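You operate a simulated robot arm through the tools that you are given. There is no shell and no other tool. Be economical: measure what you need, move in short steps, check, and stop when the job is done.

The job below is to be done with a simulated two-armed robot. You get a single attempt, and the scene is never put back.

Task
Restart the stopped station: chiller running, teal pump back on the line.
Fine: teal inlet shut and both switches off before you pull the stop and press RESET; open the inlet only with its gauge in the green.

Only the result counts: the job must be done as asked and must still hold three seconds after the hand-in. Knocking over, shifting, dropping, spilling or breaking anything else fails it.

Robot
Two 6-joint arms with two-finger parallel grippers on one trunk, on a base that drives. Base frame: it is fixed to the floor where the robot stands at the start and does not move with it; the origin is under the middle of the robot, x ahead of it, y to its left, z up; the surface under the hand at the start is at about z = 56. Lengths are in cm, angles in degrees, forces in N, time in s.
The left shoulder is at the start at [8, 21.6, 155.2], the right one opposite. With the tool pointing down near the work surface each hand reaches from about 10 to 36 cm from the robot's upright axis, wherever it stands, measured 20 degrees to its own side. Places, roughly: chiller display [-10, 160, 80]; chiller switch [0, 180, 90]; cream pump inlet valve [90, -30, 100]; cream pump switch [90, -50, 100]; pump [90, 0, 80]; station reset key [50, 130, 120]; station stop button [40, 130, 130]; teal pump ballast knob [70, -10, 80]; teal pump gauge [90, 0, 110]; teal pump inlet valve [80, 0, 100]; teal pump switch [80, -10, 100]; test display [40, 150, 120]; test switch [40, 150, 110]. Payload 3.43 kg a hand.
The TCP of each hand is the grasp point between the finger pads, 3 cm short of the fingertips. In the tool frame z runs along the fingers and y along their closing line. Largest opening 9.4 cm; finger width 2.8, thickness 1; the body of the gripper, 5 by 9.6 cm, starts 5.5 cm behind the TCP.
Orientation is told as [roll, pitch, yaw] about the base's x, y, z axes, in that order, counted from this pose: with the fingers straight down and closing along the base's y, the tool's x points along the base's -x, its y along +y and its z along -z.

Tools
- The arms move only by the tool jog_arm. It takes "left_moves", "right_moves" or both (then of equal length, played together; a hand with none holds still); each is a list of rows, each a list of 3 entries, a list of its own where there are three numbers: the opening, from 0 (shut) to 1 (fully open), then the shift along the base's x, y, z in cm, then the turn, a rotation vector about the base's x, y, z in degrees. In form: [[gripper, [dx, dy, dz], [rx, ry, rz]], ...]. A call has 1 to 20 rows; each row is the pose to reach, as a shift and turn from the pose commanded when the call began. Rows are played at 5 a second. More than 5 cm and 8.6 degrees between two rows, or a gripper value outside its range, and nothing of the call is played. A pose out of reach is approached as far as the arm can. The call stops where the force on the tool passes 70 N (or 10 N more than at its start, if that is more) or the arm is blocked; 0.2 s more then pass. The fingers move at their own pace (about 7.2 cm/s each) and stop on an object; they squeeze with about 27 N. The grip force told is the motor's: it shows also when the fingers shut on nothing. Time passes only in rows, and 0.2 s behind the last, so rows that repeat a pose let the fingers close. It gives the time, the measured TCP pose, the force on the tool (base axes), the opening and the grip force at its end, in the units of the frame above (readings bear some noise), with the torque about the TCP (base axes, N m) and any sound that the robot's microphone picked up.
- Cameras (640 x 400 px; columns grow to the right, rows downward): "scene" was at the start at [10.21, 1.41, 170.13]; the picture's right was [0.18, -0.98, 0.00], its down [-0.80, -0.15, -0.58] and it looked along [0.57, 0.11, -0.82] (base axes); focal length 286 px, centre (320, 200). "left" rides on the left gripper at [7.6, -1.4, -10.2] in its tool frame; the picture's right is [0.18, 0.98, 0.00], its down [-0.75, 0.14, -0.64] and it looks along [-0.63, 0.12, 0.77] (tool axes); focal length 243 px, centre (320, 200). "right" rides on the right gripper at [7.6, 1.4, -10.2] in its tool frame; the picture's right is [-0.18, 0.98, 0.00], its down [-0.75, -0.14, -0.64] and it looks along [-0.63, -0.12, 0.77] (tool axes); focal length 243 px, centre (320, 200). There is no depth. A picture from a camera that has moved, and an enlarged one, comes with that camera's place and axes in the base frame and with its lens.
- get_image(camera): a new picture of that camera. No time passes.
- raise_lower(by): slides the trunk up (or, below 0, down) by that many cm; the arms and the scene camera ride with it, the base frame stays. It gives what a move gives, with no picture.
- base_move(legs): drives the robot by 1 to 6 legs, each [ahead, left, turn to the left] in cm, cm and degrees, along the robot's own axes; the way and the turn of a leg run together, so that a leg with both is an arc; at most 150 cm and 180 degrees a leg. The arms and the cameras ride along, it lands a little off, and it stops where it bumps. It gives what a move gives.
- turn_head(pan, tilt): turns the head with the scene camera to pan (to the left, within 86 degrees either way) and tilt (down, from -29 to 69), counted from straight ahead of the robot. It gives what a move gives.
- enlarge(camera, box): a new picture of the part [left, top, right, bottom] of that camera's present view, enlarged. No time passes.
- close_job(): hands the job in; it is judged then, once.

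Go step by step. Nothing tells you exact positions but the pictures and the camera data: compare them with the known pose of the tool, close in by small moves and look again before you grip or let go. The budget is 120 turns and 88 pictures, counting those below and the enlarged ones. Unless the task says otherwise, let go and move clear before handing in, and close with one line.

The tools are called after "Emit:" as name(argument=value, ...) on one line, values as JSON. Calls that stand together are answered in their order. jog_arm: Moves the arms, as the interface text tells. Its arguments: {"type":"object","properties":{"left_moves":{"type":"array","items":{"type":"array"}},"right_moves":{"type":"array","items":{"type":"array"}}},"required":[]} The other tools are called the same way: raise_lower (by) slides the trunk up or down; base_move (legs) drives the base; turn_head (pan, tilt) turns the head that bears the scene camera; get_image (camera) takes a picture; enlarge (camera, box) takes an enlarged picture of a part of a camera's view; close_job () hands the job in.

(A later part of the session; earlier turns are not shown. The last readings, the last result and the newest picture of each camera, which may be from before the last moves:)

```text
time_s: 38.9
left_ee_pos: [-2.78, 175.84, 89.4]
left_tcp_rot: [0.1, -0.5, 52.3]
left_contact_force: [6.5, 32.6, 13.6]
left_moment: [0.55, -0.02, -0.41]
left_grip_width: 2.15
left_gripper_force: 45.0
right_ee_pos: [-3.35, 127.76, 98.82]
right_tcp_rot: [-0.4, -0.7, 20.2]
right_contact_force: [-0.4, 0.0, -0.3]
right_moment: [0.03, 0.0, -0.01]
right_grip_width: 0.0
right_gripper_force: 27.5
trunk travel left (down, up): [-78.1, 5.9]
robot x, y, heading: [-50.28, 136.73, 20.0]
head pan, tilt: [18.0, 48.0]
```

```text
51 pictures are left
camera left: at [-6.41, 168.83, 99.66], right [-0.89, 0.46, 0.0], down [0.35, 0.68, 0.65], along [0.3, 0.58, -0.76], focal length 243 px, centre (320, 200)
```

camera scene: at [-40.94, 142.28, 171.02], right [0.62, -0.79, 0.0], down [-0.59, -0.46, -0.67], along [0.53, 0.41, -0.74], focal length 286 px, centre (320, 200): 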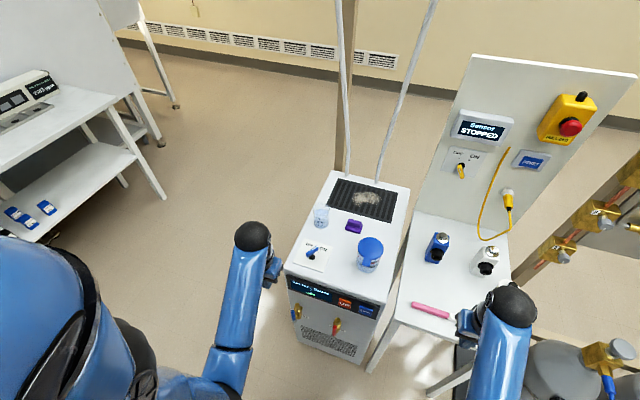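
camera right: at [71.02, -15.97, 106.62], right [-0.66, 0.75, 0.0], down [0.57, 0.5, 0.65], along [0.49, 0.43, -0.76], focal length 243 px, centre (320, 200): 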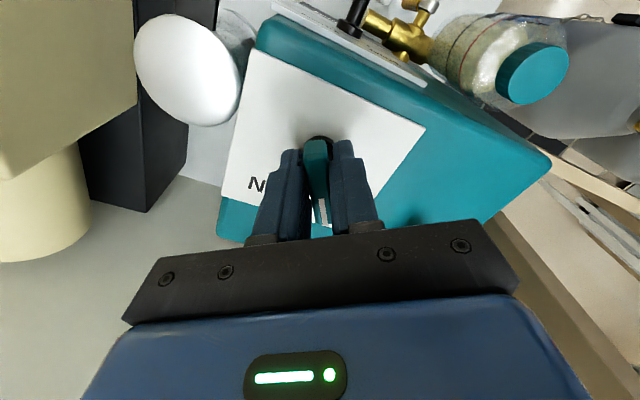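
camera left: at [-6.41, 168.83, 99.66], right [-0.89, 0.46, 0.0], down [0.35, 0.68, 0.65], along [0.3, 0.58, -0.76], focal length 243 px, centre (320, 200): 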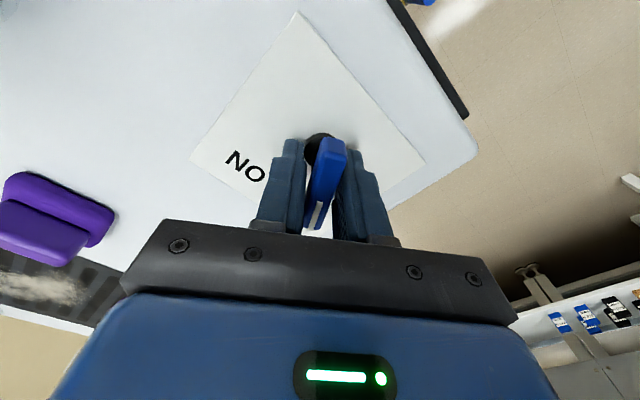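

It turned to OFF; some side force, so I release and rise.

Emit:
jog_arm(left_moves=[[0.5, [0, 0, 0], [0, 0, 0]], [0.5, [0, 0, 0], [0, 0, 0]], [0.5, [0, 0, 3], [0, 0, 0]], [0.5, [0, 0, 6], [0, 0, 0]], [0.5, [-3, -1, 8], [0, 0, -8]], [0.3, [-7, -2, 8], [0, 0, -16]], [0, [-11, -2, 8], [0, 0, -24]], [0, [-15, -1, 8], [0, 0, -32]]])

Emit:
enlarge(camera="scene", box=[280, 230, 340, 280])

```text
time_s: 40.7
left_ee_pos: [-17.91, 174.24, 97.52]
left_tcp_rot: [0.1, -0.4, 19.9]
left_contact_force: [0.0, 0.8, 0.2]
left_moment: [-0.02, -0.02, -0.02]
left_grip_width: 0.0
left_gripper_force: 27.3
right_ee_pos: [-3.39, 127.34, 98.66]
right_tcp_rot: [-0.2, -0.8, 20.0]
right_contact_force: [0.4, 0.0, -0.3]
right_moment: [0.01, 0.02, -0.01]
right_grip_width: 0.0
right_gripper_force: 27.3
trunk travel left (down, up): [-78.1, 5.9]
robot x, y, heading: [-50.11, 135.87, 20.1]
head pan, tilt: [18.0, 48.0]
```

```text
8.00 times, centred on (310, 255) of scene
camera zoom: at [-41.15, 142.27, 171.03], right [0.62, -0.79, 0.0], down [-0.58, -0.46, -0.67], along [0.53, 0.41, -0.74], focal length 2284 px, centre (400, -240)
```

zoom: 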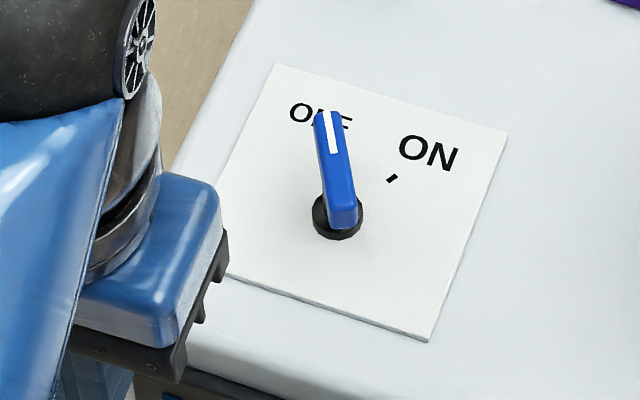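

Chiller now OFF; all preconditions hold. Stop button is at about (42,131,132), RESET about (47.6,133,116.6), the panel facing (-.956,-.29). I raise the right hand and point its fingers forward before driving.

Emit:
jog_arm(right_moves=[[0, [1.4, 0.5, 2.1], [2.57, -7.05, 0]], [0, [2.8, 1.0, 4.2], [5.13, -14.1, 0]], [0, [4.2, 1.5, 6.3], [7.7, -21.1, 0]], [0, [5.6, 2.0, 8.4], [10.3, -28.2, 0]], [0, [7.0, 2.5, 10.5], [12.8, -35.2, 0]], [0, [8.4, 3.1, 12.6], [15.4, -42.3, 0]], [0, [9.8, 3.6, 14.7], [18, -49.3, 0]], [0, [11.2, 4.1, 16.8], [20.5, -56.4, 0]], [0, [12.7, 4.6, 18.9], [23.1, -63.4, 0]], [0, [14.1, 5.1, 21], [25.7, -70.5, 0]], [0, [15.5, 5.6, 23.1], [28.2, -77.5, 0]], [0, [16.9, 6.1, 25.2], [30.8, -84.6, 0]]])

Emit:
get_image(camera="scene")

```text
time_s: 43.3
left_ee_pos: [-17.77, 174.24, 97.49]
left_tcp_rot: [0.1, -0.4, 20.1]
left_contact_force: [0.1, 0.5, -0.3]
left_moment: [-0.02, 0.02, -0.01]
left_grip_width: 0.03
left_gripper_force: 26.5
right_ee_pos: [13.61, 133.56, 123.94]
right_tcp_rot: [-175.8, -89.1, -164.1]
right_contact_force: [0.5, 0.6, -0.1]
right_moment: [0.03, -0.03, 0.02]
right_grip_width: 0.0
right_gripper_force: 26.4
trunk travel left (down, up): [-78.1, 5.9]
robot x, y, heading: [-49.61, 136.35, 20.1]
head pan, tilt: [18.0, 48.0]
```

```text
49 pictures are left
camera scene: at [-40.9, 142.3, 171.01], right [0.62, -0.79, 0.0], down [-0.59, -0.46, -0.67], along [0.53, 0.41, -0.74], focal length 286 px, centre (320, 200)
```

scene: 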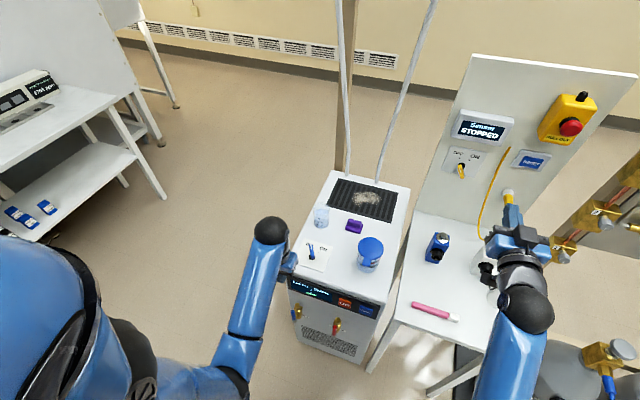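

Pose works. I shift the left hand outward a little, then drive sideways so the right hand lines up with the stop button.

Emit:
jog_arm(left_moves=[[0, [-1.2, 3.1, 0], [0, 0, 0]], [0, [-2.4, 6.3, 0], [0, 0, 0]], [0, [-3.4, 9.4, 0], [0, 0, 0]]])

Emit:
base_move(legs=[[5.4, -14.1, -3.0]])

Emit:
turn_head(pan=-8, tilt=32)

Emit:
get_image(camera="scene")

Emit:
get_image(camera="right")

```text
time_s: 44.1
left_ee_pos: [-21.23, 183.57, 97.41]
left_tcp_rot: [0.0, -0.3, 19.9]
left_contact_force: [0.1, 0.4, 0.0]
left_moment: [0.0, -0.03, 0.03]
left_grip_width: 0.0
left_gripper_force: 26.2
right_ee_pos: [13.63, 133.63, 123.82]
right_tcp_rot: [-175.0, -89.1, -165.2]
right_contact_force: [0.0, 0.3, -0.5]
right_moment: [-0.03, -0.02, 0.02]
right_grip_width: 0.0
right_gripper_force: 26.5
trunk travel left (down, up): [-78.1, 5.9]
robot x, y, heading: [-50.1, 136.38, 20.1]
head pan, tilt: [18.0, 48.0]
```

```text
time_s: 45.4
left_ee_pos: [-9.54, 170.57, 97.42]
left_tcp_rot: [-0.1, -0.4, 17.1]
left_contact_force: [-0.9, 1.2, -0.8]
left_moment: [0.0, 0.02, 0.01]
left_grip_width: 0.02
left_gripper_force: 26.8
right_ee_pos: [22.74, 118.87, 123.92]
right_tcp_rot: [-166.7, -89.1, -176.4]
right_contact_force: [0.4, 0.2, 0.6]
right_moment: [0.01, -0.02, 0.01]
right_grip_width: 0.0
right_gripper_force: 26.9
trunk travel left (down, up): [-78.1, 5.9]
robot x, y, heading: [-40.42, 124.73, 17.1]
head pan, tilt: [18.0, 48.0]
```

```text
time_s: 46.3
left_ee_pos: [-9.22, 170.36, 97.44]
left_tcp_rot: [0.1, -0.3, 17.1]
left_contact_force: [0.1, -0.9, 0.8]
left_moment: [-0.03, -0.02, 0.0]
left_grip_width: 0.01
left_gripper_force: 27.1
right_ee_pos: [22.9, 118.66, 123.84]
right_tcp_rot: [179.2, -89.1, -162.3]
right_contact_force: [0.3, 0.4, -0.2]
right_moment: [0.0, 0.0, -0.02]
right_grip_width: 0.0
right_gripper_force: 26.8
trunk travel left (down, up): [-78.1, 5.9]
robot x, y, heading: [-40.8, 124.55, 16.9]
head pan, tilt: [-8.0, 32.0]
```

```text
48 pictures are left
camera scene: at [-28.67, 127.01, 173.38], right [0.16, -0.99, 0.0], down [-0.52, -0.08, -0.85], along [0.84, 0.13, -0.53], focal length 286 px, centre (320, 200)
```

scene: 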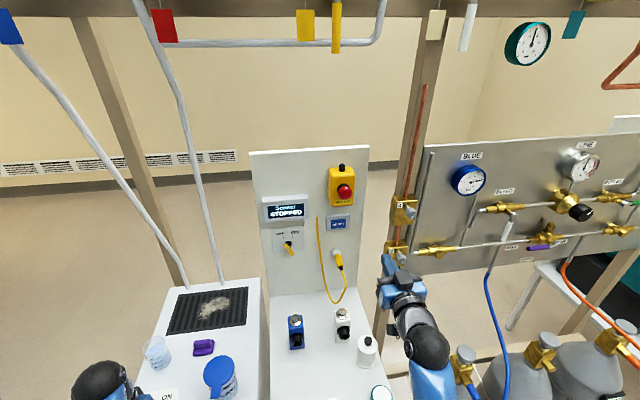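

```text
47 pictures are left
camera right: at [12.87, 116.87, 116.01], right [-0.29, 0.94, 0.18], down [-0.58, -0.32, 0.74], along [0.76, 0.11, 0.64], focal length 243 px, centre (320, 200)
```

right: 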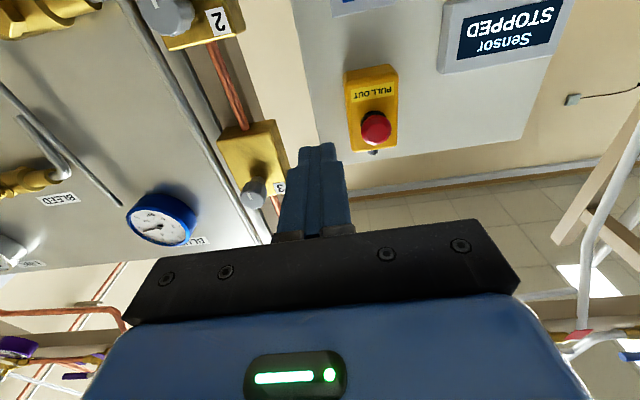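

Stop head refined to (42.7,130.8,131.3). I bring the open right hand in front of it.

Emit:
jog_arm(right_moves=[[0.3, [2, 3, 3], [0, 0, 0]], [0.8, [5, 6, 5.5], [0, 0, 0]], [0.8, [8, 9, 7.5], [0, 0, 0]], [0.8, [11, 10, 7.5], [0, 0, 0]], [0.8, [14.1, 10.35, 7.5], [0, 0, 0]]])

Emit:
get_image(camera="right")

Emit:
enlarge(camera="scene", box=[280, 140, 400, 240])

```text
time_s: 47.5
left_ee_pos: [-9.1, 170.35, 97.49]
left_tcp_rot: [0.1, -0.3, 17.2]
left_contact_force: [-0.5, -0.4, -0.8]
left_moment: [0.02, 0.02, 0.03]
left_grip_width: 0.01
left_gripper_force: 27.0
right_ee_pos: [37.26, 129.06, 131.05]
right_tcp_rot: [-178.2, -89.3, -165.0]
right_contact_force: [0.4, -0.3, 0.4]
right_moment: [-0.04, -0.05, 0.03]
right_grip_width: 7.52
right_gripper_force: 0.2
trunk travel left (down, up): [-78.1, 5.9]
robot x, y, heading: [-40.84, 124.73, 16.9]
head pan, tilt: [-8.0, 32.0]
```

```text
46 pictures are left
camera right: at [27.09, 127.32, 123.38], right [-0.29, 0.94, 0.18], down [-0.58, -0.32, 0.75], along [0.76, 0.11, 0.64], focal length 243 px, centre (320, 200)
```

right: 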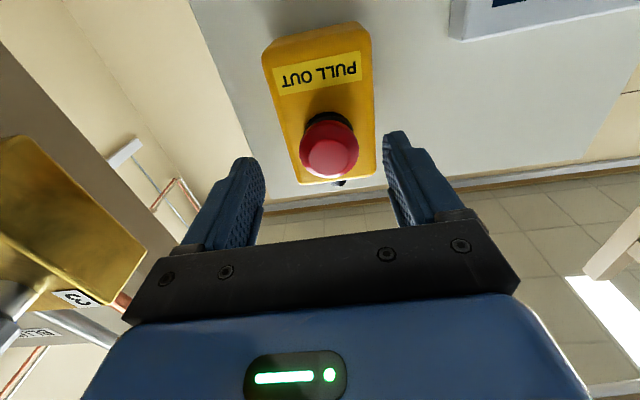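

```text
4.00 times, centred on (340, 190) of scene
camera zoom: at [-28.58, 127.14, 173.37], right [0.16, -0.99, 0.0], down [-0.52, -0.08, -0.85], along [0.84, 0.13, -0.53], focal length 1142 px, centre (240, 240)
```

zoom: 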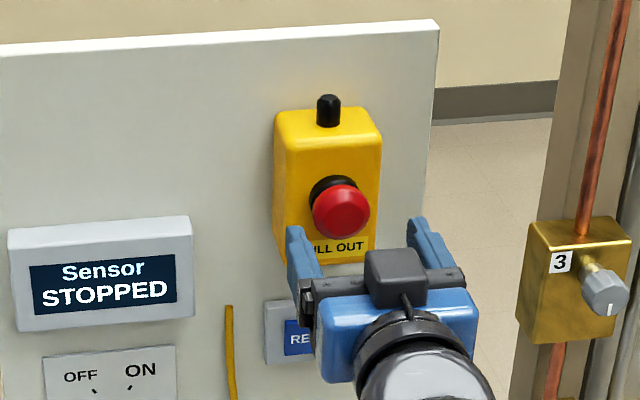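

Nearly aligned; advance about 4 cm along the normal, slightly up-left, and close on the head.

Emit:
jog_arm(right_moves=[[0.7, [1.2, 0.7, 0.6], [0, 0, 0]], [0.7, [2.5, 1.1, 0.6], [0, 0, 0]], [0.7, [3.7, 1.5, 0.6], [0, 0, 0]], [0, [3.7, 1.5, 0.6], [0, 0, 0]], [0, [3.7, 1.5, 0.6], [0, 0, 0]], [0, [3.7, 1.5, 0.6], [0, 0, 0]]])

Emit:
get_image(camera="right")

Emit:
enlarge(camera="scene", box=[280, 140, 400, 240])

```text
time_s: 48.9
left_ee_pos: [-9.32, 170.49, 97.33]
left_tcp_rot: [0.0, -0.4, 17.2]
left_contact_force: [0.6, 0.5, 0.4]
left_moment: [0.01, -0.01, -0.01]
left_grip_width: 0.02
left_gripper_force: 26.8
right_ee_pos: [40.85, 130.63, 131.74]
right_tcp_rot: [-174.8, -89.4, -168.2]
right_contact_force: [-0.5, 3.8, -2.8]
right_moment: [0.01, 0.03, 0.06]
right_grip_width: 4.08
right_gripper_force: 45.1
trunk travel left (down, up): [-78.1, 5.9]
robot x, y, heading: [-40.45, 124.74, 17.4]
head pan, tilt: [-8.0, 32.0]
```

```text
44 pictures are left
camera right: at [30.68, 128.93, 124.05], right [-0.29, 0.94, 0.18], down [-0.58, -0.32, 0.75], along [0.76, 0.11, 0.64], focal length 243 px, centre (320, 200)
```

right: 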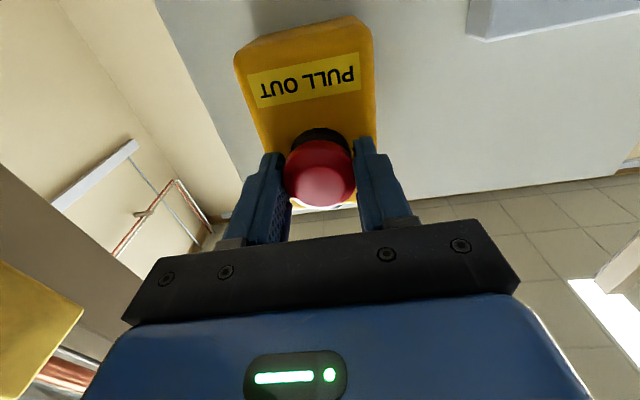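

```text
4.00 times, centred on (340, 190) of scene
camera zoom: at [-28.71, 127.28, 173.38], right [0.16, -0.99, 0.0], down [-0.52, -0.08, -0.85], along [0.84, 0.13, -0.53], focal length 1142 px, centre (240, 240)
```

zoom: 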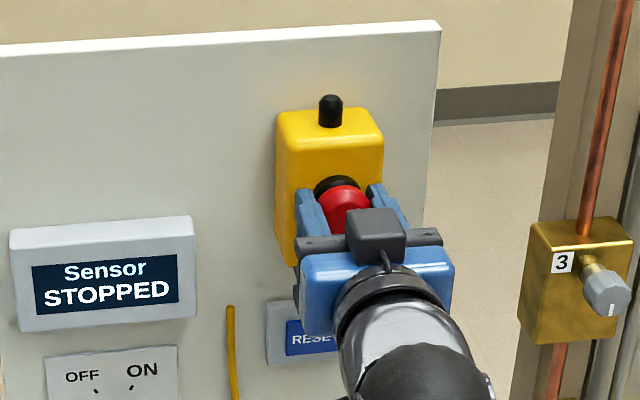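

Gripped at 4.1 cm. Pull straight out along the panel normal in small steps.

Emit:
jog_arm(right_moves=[[0, [-0.6, -0.17, 0], [0, 0, 0]], [0, [-1.1, -0.34, 0], [0, 0, 0]], [0, [-1.7, -0.5, 0], [0, 0, 0]], [0, [-2.3, -0.7, 0], [0, 0, 0]], [0, [-2.9, -0.87, 0], [0, 0, 0]]])

Emit:
get_image(camera="right")

Emit:
enlarge(camera="scene", box=[280, 140, 400, 240])

```text
time_s: 50.1
left_ee_pos: [-8.78, 170.6, 97.26]
left_tcp_rot: [0.1, 0.0, 17.1]
left_contact_force: [0.5, 0.3, 0.0]
left_moment: [0.04, -0.03, -0.02]
left_grip_width: 0.0
left_gripper_force: 26.7
right_ee_pos: [38.56, 129.97, 131.47]
right_tcp_rot: [-172.0, -89.5, -171.2]
right_contact_force: [34.1, 11.0, 9.2]
right_moment: [0.02, -0.1, -0.04]
right_grip_width: 4.13
right_gripper_force: 44.3
trunk travel left (down, up): [-78.1, 5.9]
robot x, y, heading: [-40.58, 124.46, 16.9]
head pan, tilt: [-8.0, 32.0]
```

```text
42 pictures are left
camera right: at [28.42, 128.22, 123.77], right [-0.29, 0.94, 0.18], down [-0.58, -0.32, 0.75], along [0.76, 0.11, 0.64], focal length 243 px, centre (320, 200)
```

right: 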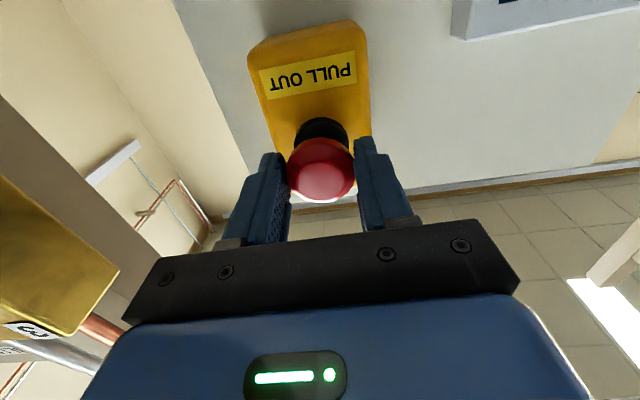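

```text
4.00 times, centred on (340, 190) of scene
camera zoom: at [-27.8, 127.49, 173.32], right [0.16, -0.99, 0.0], down [-0.53, -0.09, -0.84], along [0.83, 0.13, -0.54], focal length 1142 px, centre (240, 240)
```

zoom: 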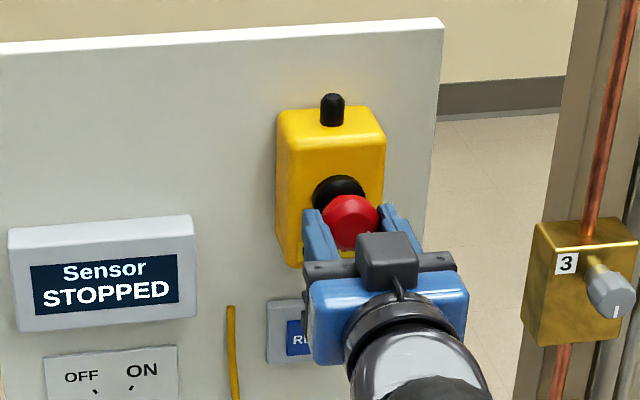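

The button came out about 2.3 cm and now resists. Release, back off and check.

Emit:
jog_arm(right_moves=[[0.4, [0.5, 0.15, 0], [0, 0, 0]], [0.8, [0.5, 0.15, 0], [0, 0, 0]], [0.8, [0.5, 0.15, 0], [0, 0, 0]], [0.8, [-3, -0.9, 0], [0, 0, 0]], [0.8, [-7, -2.1, 0], [0, 0, 0]], [0.3, [-9, -2.7, -3], [0, 0, 0]], [0, [-9, -2.7, -7], [0, 0, 0]]])

Emit:
enlarge(camera="scene", box=[280, 140, 400, 240])

Emit:
get_image(camera="right")

```text
time_s: 51.7
left_ee_pos: [-9.29, 170.36, 97.49]
left_tcp_rot: [0.1, -0.3, 17.2]
left_contact_force: [-0.3, 0.8, 0.0]
left_moment: [0.02, 0.01, 0.0]
left_grip_width: 0.0
left_gripper_force: 26.6
right_ee_pos: [28.81, 126.9, 124.89]
right_tcp_rot: [-178.7, -89.2, -164.6]
right_contact_force: [0.1, 0.2, -0.4]
right_moment: [0.0, -0.04, -0.01]
right_grip_width: 0.02
right_gripper_force: 5.4
trunk travel left (down, up): [-78.1, 5.9]
robot x, y, heading: [-40.61, 124.89, 17.0]
head pan, tilt: [-8.0, 32.0]
```

```text
4.00 times, centred on (340, 190) of scene
camera zoom: at [-28.62, 127.17, 173.38], right [0.16, -0.99, 0.0], down [-0.52, -0.08, -0.85], along [0.84, 0.13, -0.53], focal length 1142 px, centre (240, 240)
```

zoom: 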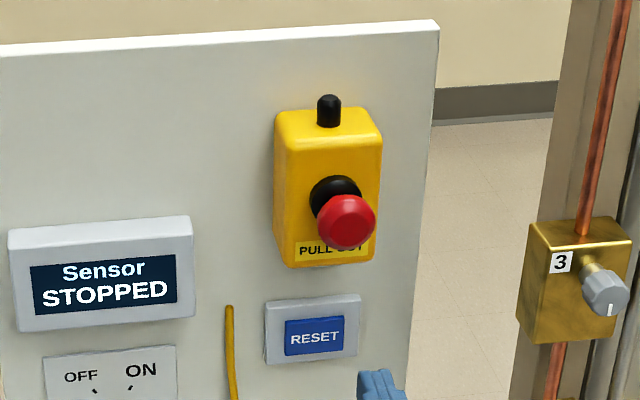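

```text
39 pictures are left
camera right: at [18.75, 125.23, 117.11], right [-0.29, 0.94, 0.18], down [-0.58, -0.32, 0.74], along [0.76, 0.11, 0.64], focal length 243 px, centre (320, 200)
```

right: 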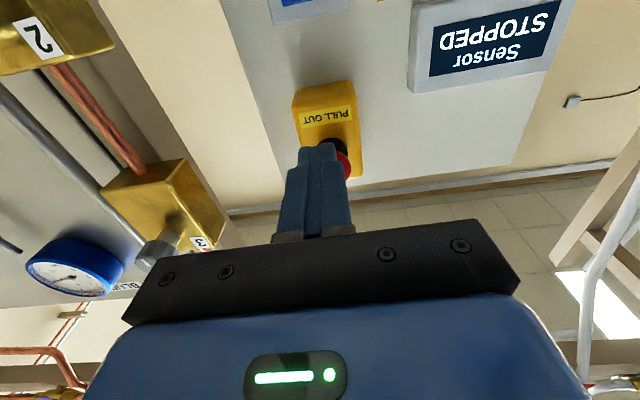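

The stop is out and holds. RESET is at about (46.2,132.6,117.4); bring the closed fingertips in front of it.

Emit:
jog_arm(right_moves=[[0, [0, 0, -4], [0, 0, 0]], [0, [2, 0.7, -7.5], [0, 0, 0]], [0, [6.5, 2.2, -7.5], [0, 0, 0]], [0, [11.2, 3.85, -7.5], [0, 0, 0]]])

Emit:
get_image(camera="right")

Emit:
enlarge(camera="scene", box=[280, 160, 400, 260])

```text
time_s: 52.7
left_ee_pos: [-9.17, 170.53, 97.41]
left_tcp_rot: [0.1, -0.3, 17.0]
left_contact_force: [-0.2, 0.7, 0.2]
left_moment: [-0.04, 0.03, 0.0]
left_grip_width: 0.0
left_gripper_force: 27.2
right_ee_pos: [40.2, 130.92, 117.54]
right_tcp_rot: [-174.8, -89.4, -168.4]
right_contact_force: [-0.8, -0.1, -0.6]
right_moment: [-0.02, -0.03, -0.01]
right_grip_width: 0.0
right_gripper_force: 27.2
trunk travel left (down, up): [-78.1, 5.9]
robot x, y, heading: [-40.22, 124.81, 17.1]
head pan, tilt: [-8.0, 32.0]
```

```text
38 pictures are left
camera right: at [30.05, 129.16, 109.65], right [-0.29, 0.94, 0.18], down [-0.58, -0.32, 0.75], along [0.76, 0.11, 0.64], focal length 243 px, centre (320, 200)
```

right: 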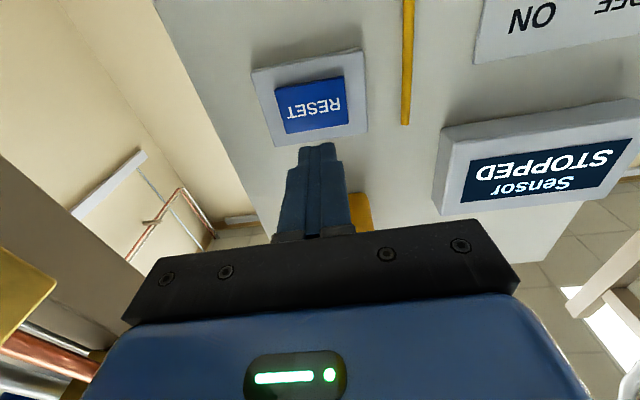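

```text
4.00 times, centred on (340, 210) of scene
camera zoom: at [-28.52, 127.28, 173.36], right [0.16, -0.99, 0.0], down [-0.52, -0.08, -0.85], along [0.84, 0.13, -0.53], focal length 1142 px, centre (240, 160)
```

zoom: 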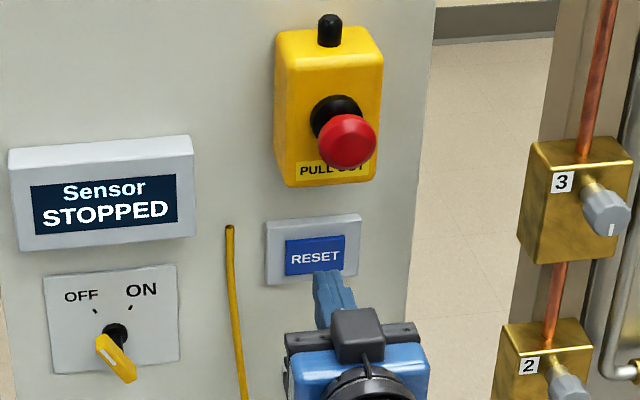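

Press straight in, with slight correction right and down.

Emit:
jog_arm(right_moves=[[0, [1.6, -0.13, -1.2], [0, 0, 0]], [0, [3.04, 0.3, -1.2], [0, 0, 0]], [0, [3.99, 0.59, -1.2], [0, 0, 0]], [0, [4.57, 0.76, -1.2], [0, 0, 0]], [0, [4.95, 0.88, -1.2], [0, 0, 0]], [0, [5.33, 1.0, -1.2], [0, 0, 0]]])

Emit:
enlarge(camera="scene", box=[280, 160, 400, 260])

```text
time_s: 54.1
left_ee_pos: [-9.38, 170.42, 97.51]
left_tcp_rot: [0.2, -0.4, 17.1]
left_contact_force: [0.5, 0.1, 1.0]
left_moment: [-0.04, -0.02, -0.02]
left_grip_width: 0.0
left_gripper_force: 27.7
right_ee_pos: [45.26, 131.82, 116.34]
right_tcp_rot: [-178.0, -89.2, -165.2]
right_contact_force: [-1.6, -1.2, -0.7]
right_moment: [-0.03, 0.05, 0.02]
right_grip_width: 0.0
right_gripper_force: 27.2
trunk travel left (down, up): [-78.1, 5.9]
robot x, y, heading: [-40.5, 124.65, 17.2]
head pan, tilt: [-8.0, 32.0]
heard: click
```

```text
4.00 times, centred on (340, 210) of scene
camera zoom: at [-28.92, 127.11, 173.39], right [0.16, -0.99, 0.0], down [-0.52, -0.08, -0.85], along [0.84, 0.13, -0.53], focal length 1142 px, centre (240, 160)
```

zoom: 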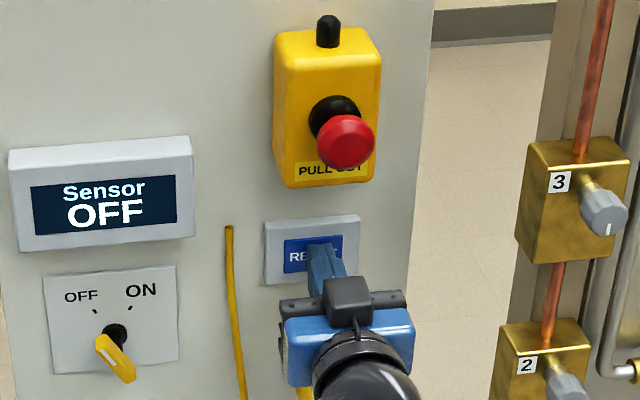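

Click heard and the display now reads "Sensor OFF": reset done. I retract the right hand, then drive back to the chiller position.

Emit:
jog_arm(right_moves=[[0, [-4, -1.2, 0], [0, 0, 0]], [0, [-8.5, -2.6, 0], [0, 0, 0]], [0, [-13, -4, 1], [0, 0, 0]], [0, [-17.5, -5.3, 3], [0, 0, 0]], [0, [-21, -6.4, 6], [0, 0, 0]]])

Emit:
base_move(legs=[[-5.4, 14.1, 3.0]])

Emit:
turn_head(pan=18, tilt=48)

Emit:
get_image(camera="scene")

```text
refused: row 4 steps farther than a row can; nothing moved
```

```text
time_s: 55.5
left_ee_pos: [-21.09, 183.37, 97.59]
left_tcp_rot: [0.1, -0.3, 20.0]
left_contact_force: [-0.3, -0.4, -0.1]
left_moment: [-0.02, 0.02, -0.01]
left_grip_width: 0.0
left_gripper_force: 26.7
right_ee_pos: [35.47, 147.67, 116.2]
right_tcp_rot: [171.8, -89.3, -152.1]
right_contact_force: [0.1, -0.2, 0.7]
right_moment: [0.01, 0.01, -0.02]
right_grip_width: 0.01
right_gripper_force: 27.1
trunk travel left (down, up): [-78.1, 5.9]
robot x, y, heading: [-50.2, 136.4, 20.1]
head pan, tilt: [-8.0, 32.0]
```

```text
time_s: 56.4
left_ee_pos: [-21.37, 183.7, 97.4]
left_tcp_rot: [0.0, -0.4, 19.9]
left_contact_force: [0.7, -0.8, 0.0]
left_moment: [-0.03, 0.01, 0.03]
left_grip_width: 0.0
left_gripper_force: 27.1
right_ee_pos: [35.25, 147.96, 116.33]
right_tcp_rot: [-173.0, -89.2, -167.0]
right_contact_force: [0.3, 0.2, 0.1]
right_moment: [0.02, 0.01, -0.01]
right_grip_width: 0.03
right_gripper_force: 27.1
trunk travel left (down, up): [-78.1, 5.9]
robot x, y, heading: [-50.29, 136.67, 20.0]
head pan, tilt: [18.0, 48.0]
```

```text
35 pictures are left
camera scene: at [-41.11, 142.5, 171.03], right [0.61, -0.79, 0.0], down [-0.59, -0.46, -0.67], along [0.53, 0.41, -0.74], focal length 286 px, centre (320, 200)
```

scene: 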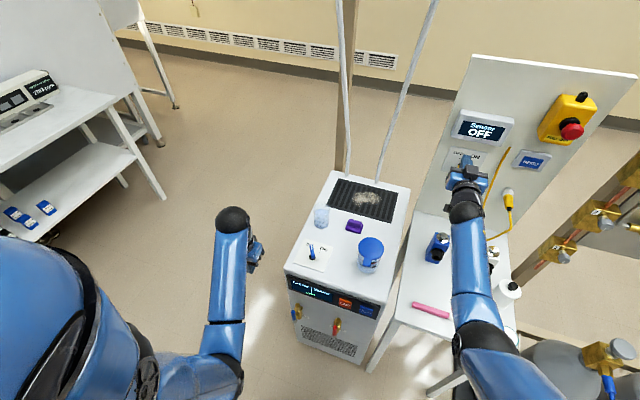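

The arm move was refused so the base moved with the hand still out; nothing registered contact, but I retract now and check.

Emit:
jog_arm(right_moves=[[0, [-4, -1.4, 0], [0, 0, 0]], [0, [-8, -2.8, 1], [0, 0, 0]], [0, [-12, -4.2, 2.5], [0, 0, 0]], [0, [-16, -5.6, 4.5], [0, 0, 0]], [0, [-20, -7, 6.5], [0, 0, 0]]])

Emit:
enlarge(camera="scene", box=[410, 80, 620, 280])

```text
time_s: 57.6
left_ee_pos: [-21.57, 183.47, 97.55]
left_tcp_rot: [0.0, -0.3, 20.0]
left_contact_force: [0.0, 0.2, 0.2]
left_moment: [-0.02, 0.0, -0.01]
left_grip_width: 0.0
left_gripper_force: 27.2
right_ee_pos: [15.12, 140.86, 122.99]
right_tcp_rot: [-178.1, -89.1, -162.1]
right_contact_force: [-0.5, 0.1, -0.3]
right_moment: [-0.02, 0.05, -0.01]
right_grip_width: 0.0
right_gripper_force: 27.2
trunk travel left (down, up): [-78.1, 5.9]
robot x, y, heading: [-50.23, 136.18, 20.0]
head pan, tilt: [18.0, 48.0]
```

```text
2.00 times, centred on (515, 180) of scene
camera zoom: at [-41.29, 142.27, 171.04], right [0.62, -0.79, 0.0], down [-0.58, -0.46, -0.67], along [0.53, 0.41, -0.74], focal length 571 px, centre (-70, 240)
```

zoom: 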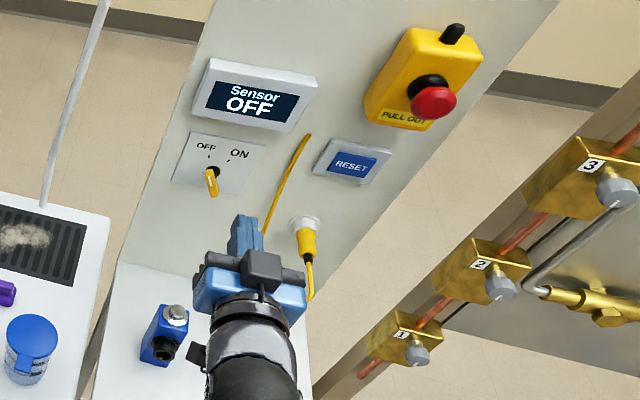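

All intact. Now the left hand goes over the chiller switch, yawed for its OFF position.

Emit:
jog_arm(left_moves=[[0.2, [3.7, -1.6, 0], [0, 0, 6]], [0.5, [7.5, -3.3, 0], [0, 0, 12]], [0.5, [11.3, -4.9, 0], [0, 0, 18]], [0.5, [15, -6.6, 0], [0, 0, 24]], [0.5, [18.8, -8.2, 0], [0, 0, 30]], [0.5, [18.8, -8.2, -2.5], [0, 0, 30]]])

Emit:
get_image(camera="left")

```text
time_s: 59.0
left_ee_pos: [-2.49, 175.36, 94.94]
left_tcp_rot: [0.0, -0.4, 50.2]
left_contact_force: [1.4, 0.0, -0.5]
left_moment: [-0.01, 0.0, 0.03]
left_grip_width: 4.71
left_gripper_force: 0.0
right_ee_pos: [15.41, 140.99, 122.84]
right_tcp_rot: [-175.9, -89.1, -164.3]
right_contact_force: [0.3, 0.3, -0.7]
right_moment: [-0.01, 0.0, 0.04]
right_grip_width: 0.0
right_gripper_force: 26.9
trunk travel left (down, up): [-78.1, 5.9]
robot x, y, heading: [-50.29, 136.49, 20.0]
head pan, tilt: [18.0, 48.0]
```

```text
33 pictures are left
camera left: at [-6.3, 168.61, 105.16], right [-0.87, 0.49, 0.0], down [0.37, 0.67, 0.65], along [0.32, 0.56, -0.76], focal length 243 px, centre (320, 200)
```

left: 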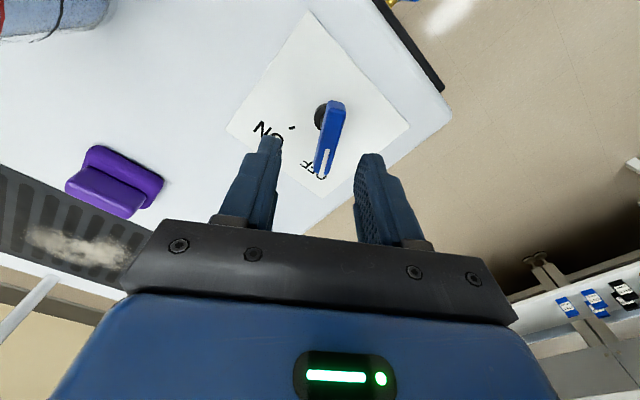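

Aligned. Descend, grip, turn -64° to ON.

Emit:
jog_arm(left_moves=[[0.5, [-0.3, 0.2, -3], [0, 0, 0]], [0.5, [-0.3, 0.2, -5.5], [0, 0, 0]], [0, [-0.3, 0.2, -5.5], [0, 0, 0]], [0, [-0.3, 0.2, -5.5], [0, 0, 0]], [0, [-0.3, 0.2, -5.5], [0, 0, 0]]])

Emit:
jog_arm(left_moves=[[0, [0, 0, 0], [0, 0, -8]], [0, [0, 0, 0], [0, 0, -16]], [0, [0, 0, 0], [0, 0, -24]], [0, [0, 0, 0], [0, 0, -32]], [0, [0, 0, 0], [0, 0, -40]], [0, [0, 0, 0], [0, 0, -48]], [0, [0, 0, 0], [0, 0, -56]], [0, [0, 0, 0], [0, 0, -64]]])

```text
time_s: 60.2
left_ee_pos: [-2.73, 175.85, 89.45]
left_tcp_rot: [0.1, -0.3, 50.0]
left_contact_force: [-0.8, 2.9, -3.0]
left_moment: [0.36, -0.27, 0.01]
left_grip_width: 2.17
left_gripper_force: 45.0
right_ee_pos: [15.24, 141.0, 122.93]
right_tcp_rot: [-175.2, -89.3, -164.9]
right_contact_force: [0.6, -0.7, 0.0]
right_moment: [-0.01, -0.01, -0.01]
right_grip_width: 0.0
right_gripper_force: 26.9
trunk travel left (down, up): [-78.1, 5.9]
robot x, y, heading: [-49.83, 136.35, 20.1]
head pan, tilt: [18.0, 48.0]
```

```text
time_s: 62.0
left_ee_pos: [-2.23, 174.98, 89.4]
left_tcp_rot: [0.0, -0.2, -14.3]
left_contact_force: [20.8, -24.7, -0.4]
left_moment: [-0.41, -0.43, 0.79]
left_grip_width: 2.16
left_gripper_force: 45.0
right_ee_pos: [15.68, 140.43, 122.67]
right_tcp_rot: [164.1, -89.3, -144.3]
right_contact_force: [-0.5, -0.1, -0.3]
right_moment: [-0.03, 0.0, 0.01]
right_grip_width: 0.0
right_gripper_force: 27.6
trunk travel left (down, up): [-78.1, 5.9]
robot x, y, heading: [-49.88, 136.32, 19.9]
head pan, tilt: [18.0, 48.0]
```

Emit:
jog_arm(left_moves=[[0.5, [0, 0, 0], [0, 0, 0]], [0.5, [0, 0, 0], [0, 0, 0]], [0.5, [0, 0, 3], [0, 0, 0]], [0.5, [0, 0, 6], [0, 0, 0]], [0.5, [-3.5, 0.5, 8], [0, 0, 8]], [0.3, [-7.5, 1.5, 8], [0, 0, 16]], [0, [-11.5, 2.5, 8], [0, 0, 24]], [0, [-15.5, 3.5, 8], [0, 0, 32]], [0, [-18, 5, 8], [0, 0, 34]]])

Emit:
enlarge(camera="scene", box=[270, 170, 400, 310])

```text
time_s: 64.0
left_ee_pos: [-20.73, 180.51, 97.45]
left_tcp_rot: [0.1, -0.4, 20.2]
left_contact_force: [0.0, 0.0, 0.8]
left_moment: [0.04, -0.03, 0.0]
left_grip_width: 0.0
left_gripper_force: 26.7
right_ee_pos: [15.37, 140.94, 122.93]
right_tcp_rot: [-176.3, -89.2, -164.1]
right_contact_force: [-0.1, -0.7, 0.0]
right_moment: [-0.01, 0.01, -0.02]
right_grip_width: 0.01
right_gripper_force: 26.5
trunk travel left (down, up): [-78.1, 5.9]
robot x, y, heading: [-50.15, 136.59, 20.2]
head pan, tilt: [18.0, 48.0]
```

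```text
2.86 times, centred on (335, 240) of scene
camera zoom: at [-41.1, 142.38, 171.03], right [0.62, -0.79, 0.0], down [-0.59, -0.46, -0.67], along [0.53, 0.41, -0.74], focal length 816 px, centre (277, 86)
```

zoom: 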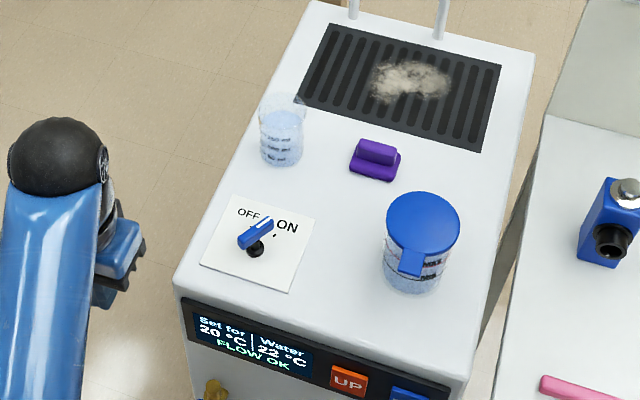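

Chiller is running ("FLOW OK"). Now back off, lower the right hand into the fingers-down pose, and return to the teal pump.

Emit:
base_move(legs=[[-18, 0, 0]])

Emit:
jog_arm(right_moves=[[0, [-1.4, -0.5, -2.1], [-2.57, 7.05, 0]], [0, [-2.8, -1.0, -4.2], [-5.13, 14.1, 0]], [0, [-4.2, -1.5, -6.3], [-7.7, 21.1, 0]], [0, [-5.6, -2.0, -8.4], [-10.3, 28.2, 0]], [0, [-7.0, -2.5, -10.5], [-12.8, 35.2, 0]], [0, [-8.4, -3.1, -12.6], [-15.4, 42.3, 0]], [0, [-9.8, -3.6, -14.7], [-18, 49.3, 0]], [0, [-11.2, -4.1, -16.8], [-20.5, 56.4, 0]], [0, [-12.7, -4.6, -18.9], [-23.1, 63.4, 0]], [0, [-14.1, -5.1, -21], [-25.7, 70.5, 0]], [0, [-15.5, -5.6, -23.1], [-28.2, 77.5, 0]], [0, [-16.9, -6.1, -25.2], [-30.8, 84.6, 0]]])

```text
time_s: 65.5
left_ee_pos: [-37.21, 174.52, 97.43]
left_tcp_rot: [0.1, -0.2, 19.9]
left_contact_force: [0.2, 0.0, 0.4]
left_moment: [-0.03, -0.01, -0.01]
left_grip_width: 0.02
left_gripper_force: 27.1
right_ee_pos: [-1.15, 134.91, 122.66]
right_tcp_rot: [-176.3, -89.3, -163.9]
right_contact_force: [0.8, 0.2, -0.4]
right_moment: [0.02, 0.0, -0.01]
right_grip_width: 0.0
right_gripper_force: 27.0
trunk travel left (down, up): [-78.1, 5.9]
robot x, y, heading: [-67.13, 130.5, 19.8]
head pan, tilt: [18.0, 48.0]
```

```text
time_s: 68.1
left_ee_pos: [-37.4, 174.45, 97.45]
left_tcp_rot: [0.1, -0.3, 20.0]
left_contact_force: [0.9, 0.6, 0.1]
left_moment: [-0.01, 0.02, -0.01]
left_grip_width: 0.01
left_gripper_force: 27.1
right_ee_pos: [-18.37, 128.64, 97.68]
right_tcp_rot: [-0.3, -0.6, 20.0]
right_contact_force: [-0.1, -0.3, 0.0]
right_moment: [0.02, -0.04, 0.0]
right_grip_width: 0.0
right_gripper_force: 27.1
trunk travel left (down, up): [-78.1, 5.9]
robot x, y, heading: [-67.03, 130.72, 19.7]
head pan, tilt: [18.0, 48.0]
```

Emit:
base_move(legs=[[0, 0, -19.8], [0, -130.7, 0], [79, 0, 0]])

Emit:
turn_head(pan=-8, tilt=52)

Emit:
get_image(camera="scene")

```text
time_s: 79.6
left_ee_pos: [55.31, 31.28, 97.49]
left_tcp_rot: [0.2, -0.3, -0.2]
left_contact_force: [0.2, -0.1, 0.0]
left_moment: [-0.01, -0.04, 0.0]
left_grip_width: 0.0
left_gripper_force: 27.2
right_ee_pos: [57.37, -18.25, 97.56]
right_tcp_rot: [-0.2, -0.8, -0.1]
right_contact_force: [0.1, 0.0, 0.2]
right_moment: [-0.03, 0.02, 0.01]
right_grip_width: 0.0
right_gripper_force: 27.2
trunk travel left (down, up): [-78.1, 5.9]
robot x, y, heading: [12.29, -0.08, -0.4]
head pan, tilt: [18.0, 48.0]
```

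```text
time_s: 80.5
left_ee_pos: [55.48, 31.22, 97.34]
left_tcp_rot: [0.1, -0.3, -0.2]
left_contact_force: [0.8, -0.6, 0.7]
left_moment: [0.01, -0.03, -0.04]
left_grip_width: 0.0
left_gripper_force: 27.0
right_ee_pos: [57.47, -18.27, 97.55]
right_tcp_rot: [-0.3, -0.8, -0.1]
right_contact_force: [-1.0, -0.1, -0.7]
right_moment: [-0.02, 0.02, -0.02]
right_grip_width: 0.02
right_gripper_force: 26.8
trunk travel left (down, up): [-78.1, 5.9]
robot x, y, heading: [12.28, 0.12, -0.4]
head pan, tilt: [-8.0, 52.0]
```

```text
31 pictures are left
camera scene: at [23.04, -1.02, 170.48], right [-0.14, -0.99, 0.0], down [-0.78, 0.11, -0.62], along [0.61, -0.09, -0.79], focal length 286 px, centre (320, 200)
```

scene: 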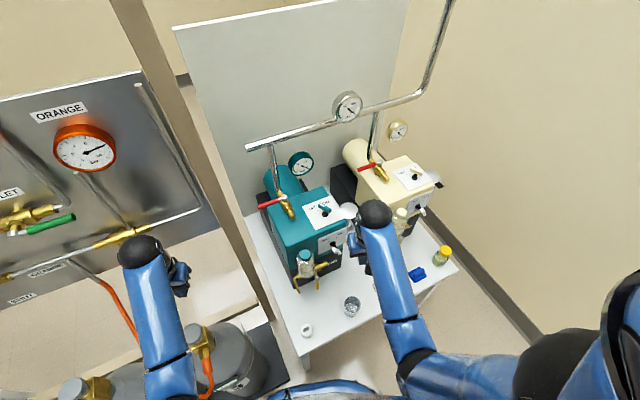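

Back at the pump. Right hand goes over the teal switch, yawed +51° to its OFF bar.

Emit:
jog_arm(right_moves=[[0, [1, 1, 2], [0, 0, 7]], [0, [4, 2, 4], [0, 0, 14]], [0.2, [8, 3.5, 5.5], [0, 0, 21]], [0.5, [12, 5, 5.5], [0, 0, 28]], [0.5, [15.5, 6.3, 5.5], [0, 0, 35]], [0.5, [18, 7.2, 5.5], [0, 0, 43]], [0.5, [19.5, 7.7, 5], [0, 0, 51]], [0.5, [19.5, 7.7, 3.7], [0, 0, 51]]])

Emit:
get_image(camera="right")

```text
time_s: 82.3
left_ee_pos: [55.29, 31.24, 97.34]
left_tcp_rot: [0.2, -0.3, -0.1]
left_contact_force: [0.4, 0.7, -0.5]
left_moment: [0.0, 0.03, 0.03]
left_grip_width: 0.03
left_gripper_force: 26.7
right_ee_pos: [76.92, -10.63, 101.31]
right_tcp_rot: [-0.3, -0.8, 51.0]
right_contact_force: [-0.6, -0.8, 0.4]
right_moment: [0.01, -0.01, -0.03]
right_grip_width: 4.68
right_gripper_force: 0.0
right hand out of reach, approached as far as the arm can: row 2, 3
trunk travel left (down, up): [-78.1, 5.9]
robot x, y, heading: [12.12, -0.14, -0.2]
head pan, tilt: [-8.0, 52.0]
```

```text
30 pictures are left
camera right: at [70.96, -15.83, 111.51], right [-0.65, 0.76, 0.0], down [0.58, 0.49, 0.65], along [0.5, 0.42, -0.76], focal length 243 px, centre (320, 200)
```

right: 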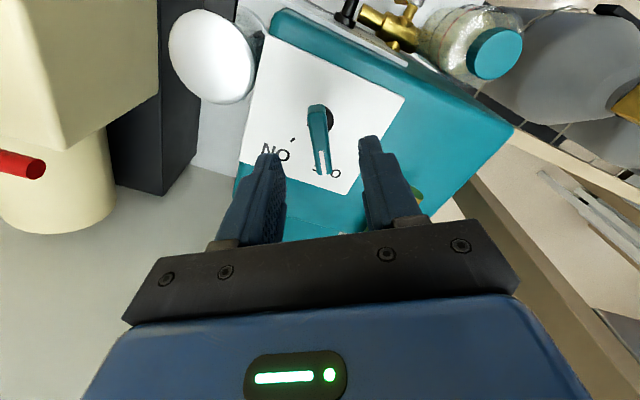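

Aligned; descend, grip, turn to ON, and release.

Emit:
jog_arm(right_moves=[[0.5, [-0.1, -0.2, -2.5], [0, 0, 0]], [0.5, [-0.1, -0.2, -4.8], [0, 0, 0]], [0, [-0.1, -0.2, -4.8], [0, 0, 0]], [0, [-0.1, -0.2, -4.8], [0, 0, 0]], [0, [-0.1, -0.2, -4.8], [0, 0, 0]]])

Emit:
jog_arm(right_moves=[[0, [0, 0, 0], [0, 0, -8]], [0, [0, 0, 0], [0, 0, -16]], [0, [0, 0, 0], [0, 0, -24]], [0, [0, 0, 0], [0, 0, -32]], [0, [0, 0, 0], [0, 0, -40]], [0, [0, 0, 0], [0, 0, -48]], [0, [0, 0, 0], [0, 0, -56]], [0, [0, 0, 0], [0, 0, -64]]])

Emit:
jog_arm(right_moves=[[0.5, [0, 0, 0], [0, 0, 0]], [0.5, [0, 0, 0], [0, 0, 0]], [0.5, [0, 0, 3], [0, 0, 0]], [0.5, [0, 0, 6], [0, 0, 6]], [0.2, [-4, -1, 6.5], [0, 0, 13]], [0, [-8, -3, 6.5], [0, 0, 13]], [0, [-12, -5, 6], [0, 0, 13]], [0, [-16, -7.5, 4], [0, 0, 13]], [0, [-19, -11, 3], [0, 0, 13]]])

Emit:
enlarge(camera="scene", box=[240, 140, 400, 240])

```text
time_s: 83.5
left_ee_pos: [55.46, 31.28, 97.4]
left_tcp_rot: [0.0, -0.4, -0.2]
left_contact_force: [0.2, 0.0, -0.5]
left_moment: [0.01, 0.01, 0.04]
left_grip_width: 0.0
left_gripper_force: 26.6
right_ee_pos: [76.96, -10.8, 96.62]
right_tcp_rot: [-0.3, -0.8, 50.9]
right_contact_force: [-3.0, 3.0, -3.2]
right_moment: [0.41, -0.33, -0.91]
right_grip_width: 1.73
right_gripper_force: 44.8
trunk travel left (down, up): [-78.1, 5.9]
robot x, y, heading: [12.39, 0.35, -0.0]
head pan, tilt: [-8.0, 52.0]
```

```text
time_s: 85.3
left_ee_pos: [55.24, 31.26, 97.32]
left_tcp_rot: [0.0, -0.4, -0.2]
left_contact_force: [-0.9, -0.1, -0.2]
left_moment: [-0.01, 0.01, 0.02]
left_grip_width: 0.03
left_gripper_force: 27.2
right_ee_pos: [76.71, -10.7, 96.53]
right_tcp_rot: [-0.4, -0.7, -12.9]
right_contact_force: [-11.3, 11.2, -5.5]
right_moment: [0.05, 0.47, 1.11]
right_grip_width: 1.65
right_gripper_force: 44.8
trunk travel left (down, up): [-78.1, 5.9]
robot x, y, heading: [12.28, -0.08, -0.2]
head pan, tilt: [-8.0, 52.0]
```

```text
refused: row 8 steps farther than a row can; nothing moved
```

```text
4.00 times, centred on (320, 190) of scene
camera zoom: at [22.8, -0.74, 170.49], right [-0.14, -0.99, 0.0], down [-0.78, 0.11, -0.62], along [0.61, -0.09, -0.79], focal length 1142 px, centre (320, 240)
```

zoom: 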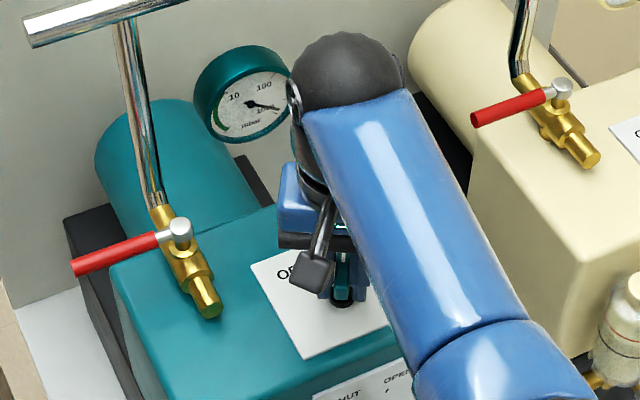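

The bar is at ON; the retreat call was refused, so release and retreat with smaller steps, then read the gauge.

Emit:
jog_arm(right_moves=[[0.5, [0, 0, 0], [0, 0, 0]], [0.5, [0, 0, 0], [0, 0, 0]], [0.5, [0, 0, 3], [0, 0, 0]], [0.5, [0, 0, 6], [0, 0, 6]], [0.2, [-4, -1, 6.5], [0, 0, 13]], [0, [-8, -2.5, 6.5], [0, 0, 13]], [0, [-12, -4, 6], [0, 0, 13]], [0, [-15.5, -6, 4.5], [0, 0, 13]], [0, [-18.5, -9, 3], [0, 0, 13]]])

Emit:
enlarge(camera="scene", box=[240, 130, 370, 230])

Emit:
get_image(camera="left")

```text
time_s: 87.3
left_ee_pos: [55.28, 31.15, 97.41]
left_tcp_rot: [0.0, -0.3, -0.2]
left_contact_force: [-0.7, -0.4, -0.4]
left_moment: [0.02, -0.02, 0.03]
left_grip_width: 0.0
left_gripper_force: 27.4
right_ee_pos: [58.22, -19.9, 99.46]
right_tcp_rot: [-0.2, -0.9, -0.1]
right_contact_force: [-0.3, 0.2, 0.1]
right_moment: [0.01, -0.02, 0.02]
right_grip_width: 0.0
right_gripper_force: 27.2
right hand out of reach, approached as far as the arm can: row 7, 8
trunk travel left (down, up): [-78.1, 5.9]
robot x, y, heading: [12.47, -0.03, -0.3]
head pan, tilt: [-8.0, 52.0]
```

```text
4.00 times, centred on (305, 180) of scene
camera zoom: at [22.74, -1.16, 170.5], right [-0.14, -0.99, 0.0], down [-0.78, 0.11, -0.62], along [0.61, -0.09, -0.79], focal length 1142 px, centre (380, 280)
```

zoom: 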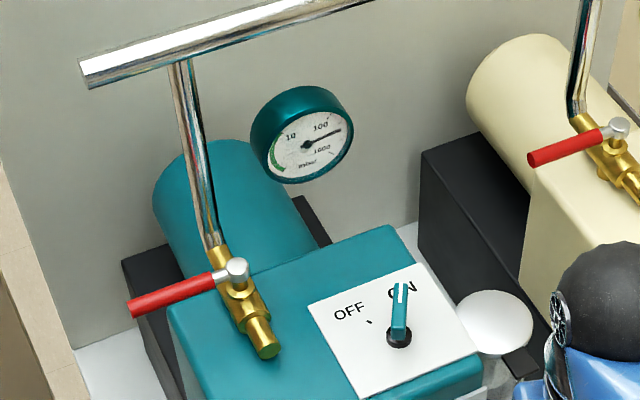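

```text
27 pictures are left
camera left: at [47.48, 29.84, 107.74], right [-0.18, 0.98, 0.0], down [0.75, 0.14, 0.65], along [0.64, 0.12, -0.76], focal length 243 px, centre (320, 200)
```

left: 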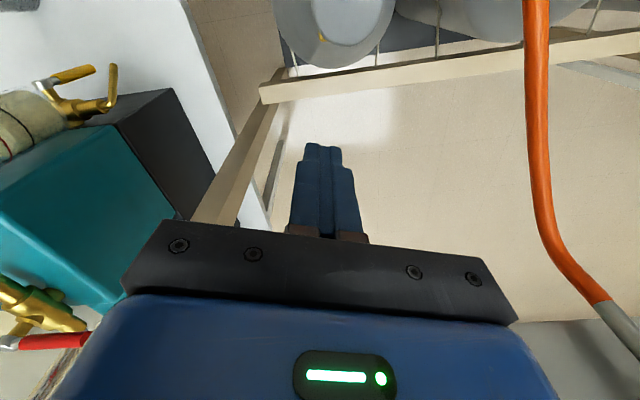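

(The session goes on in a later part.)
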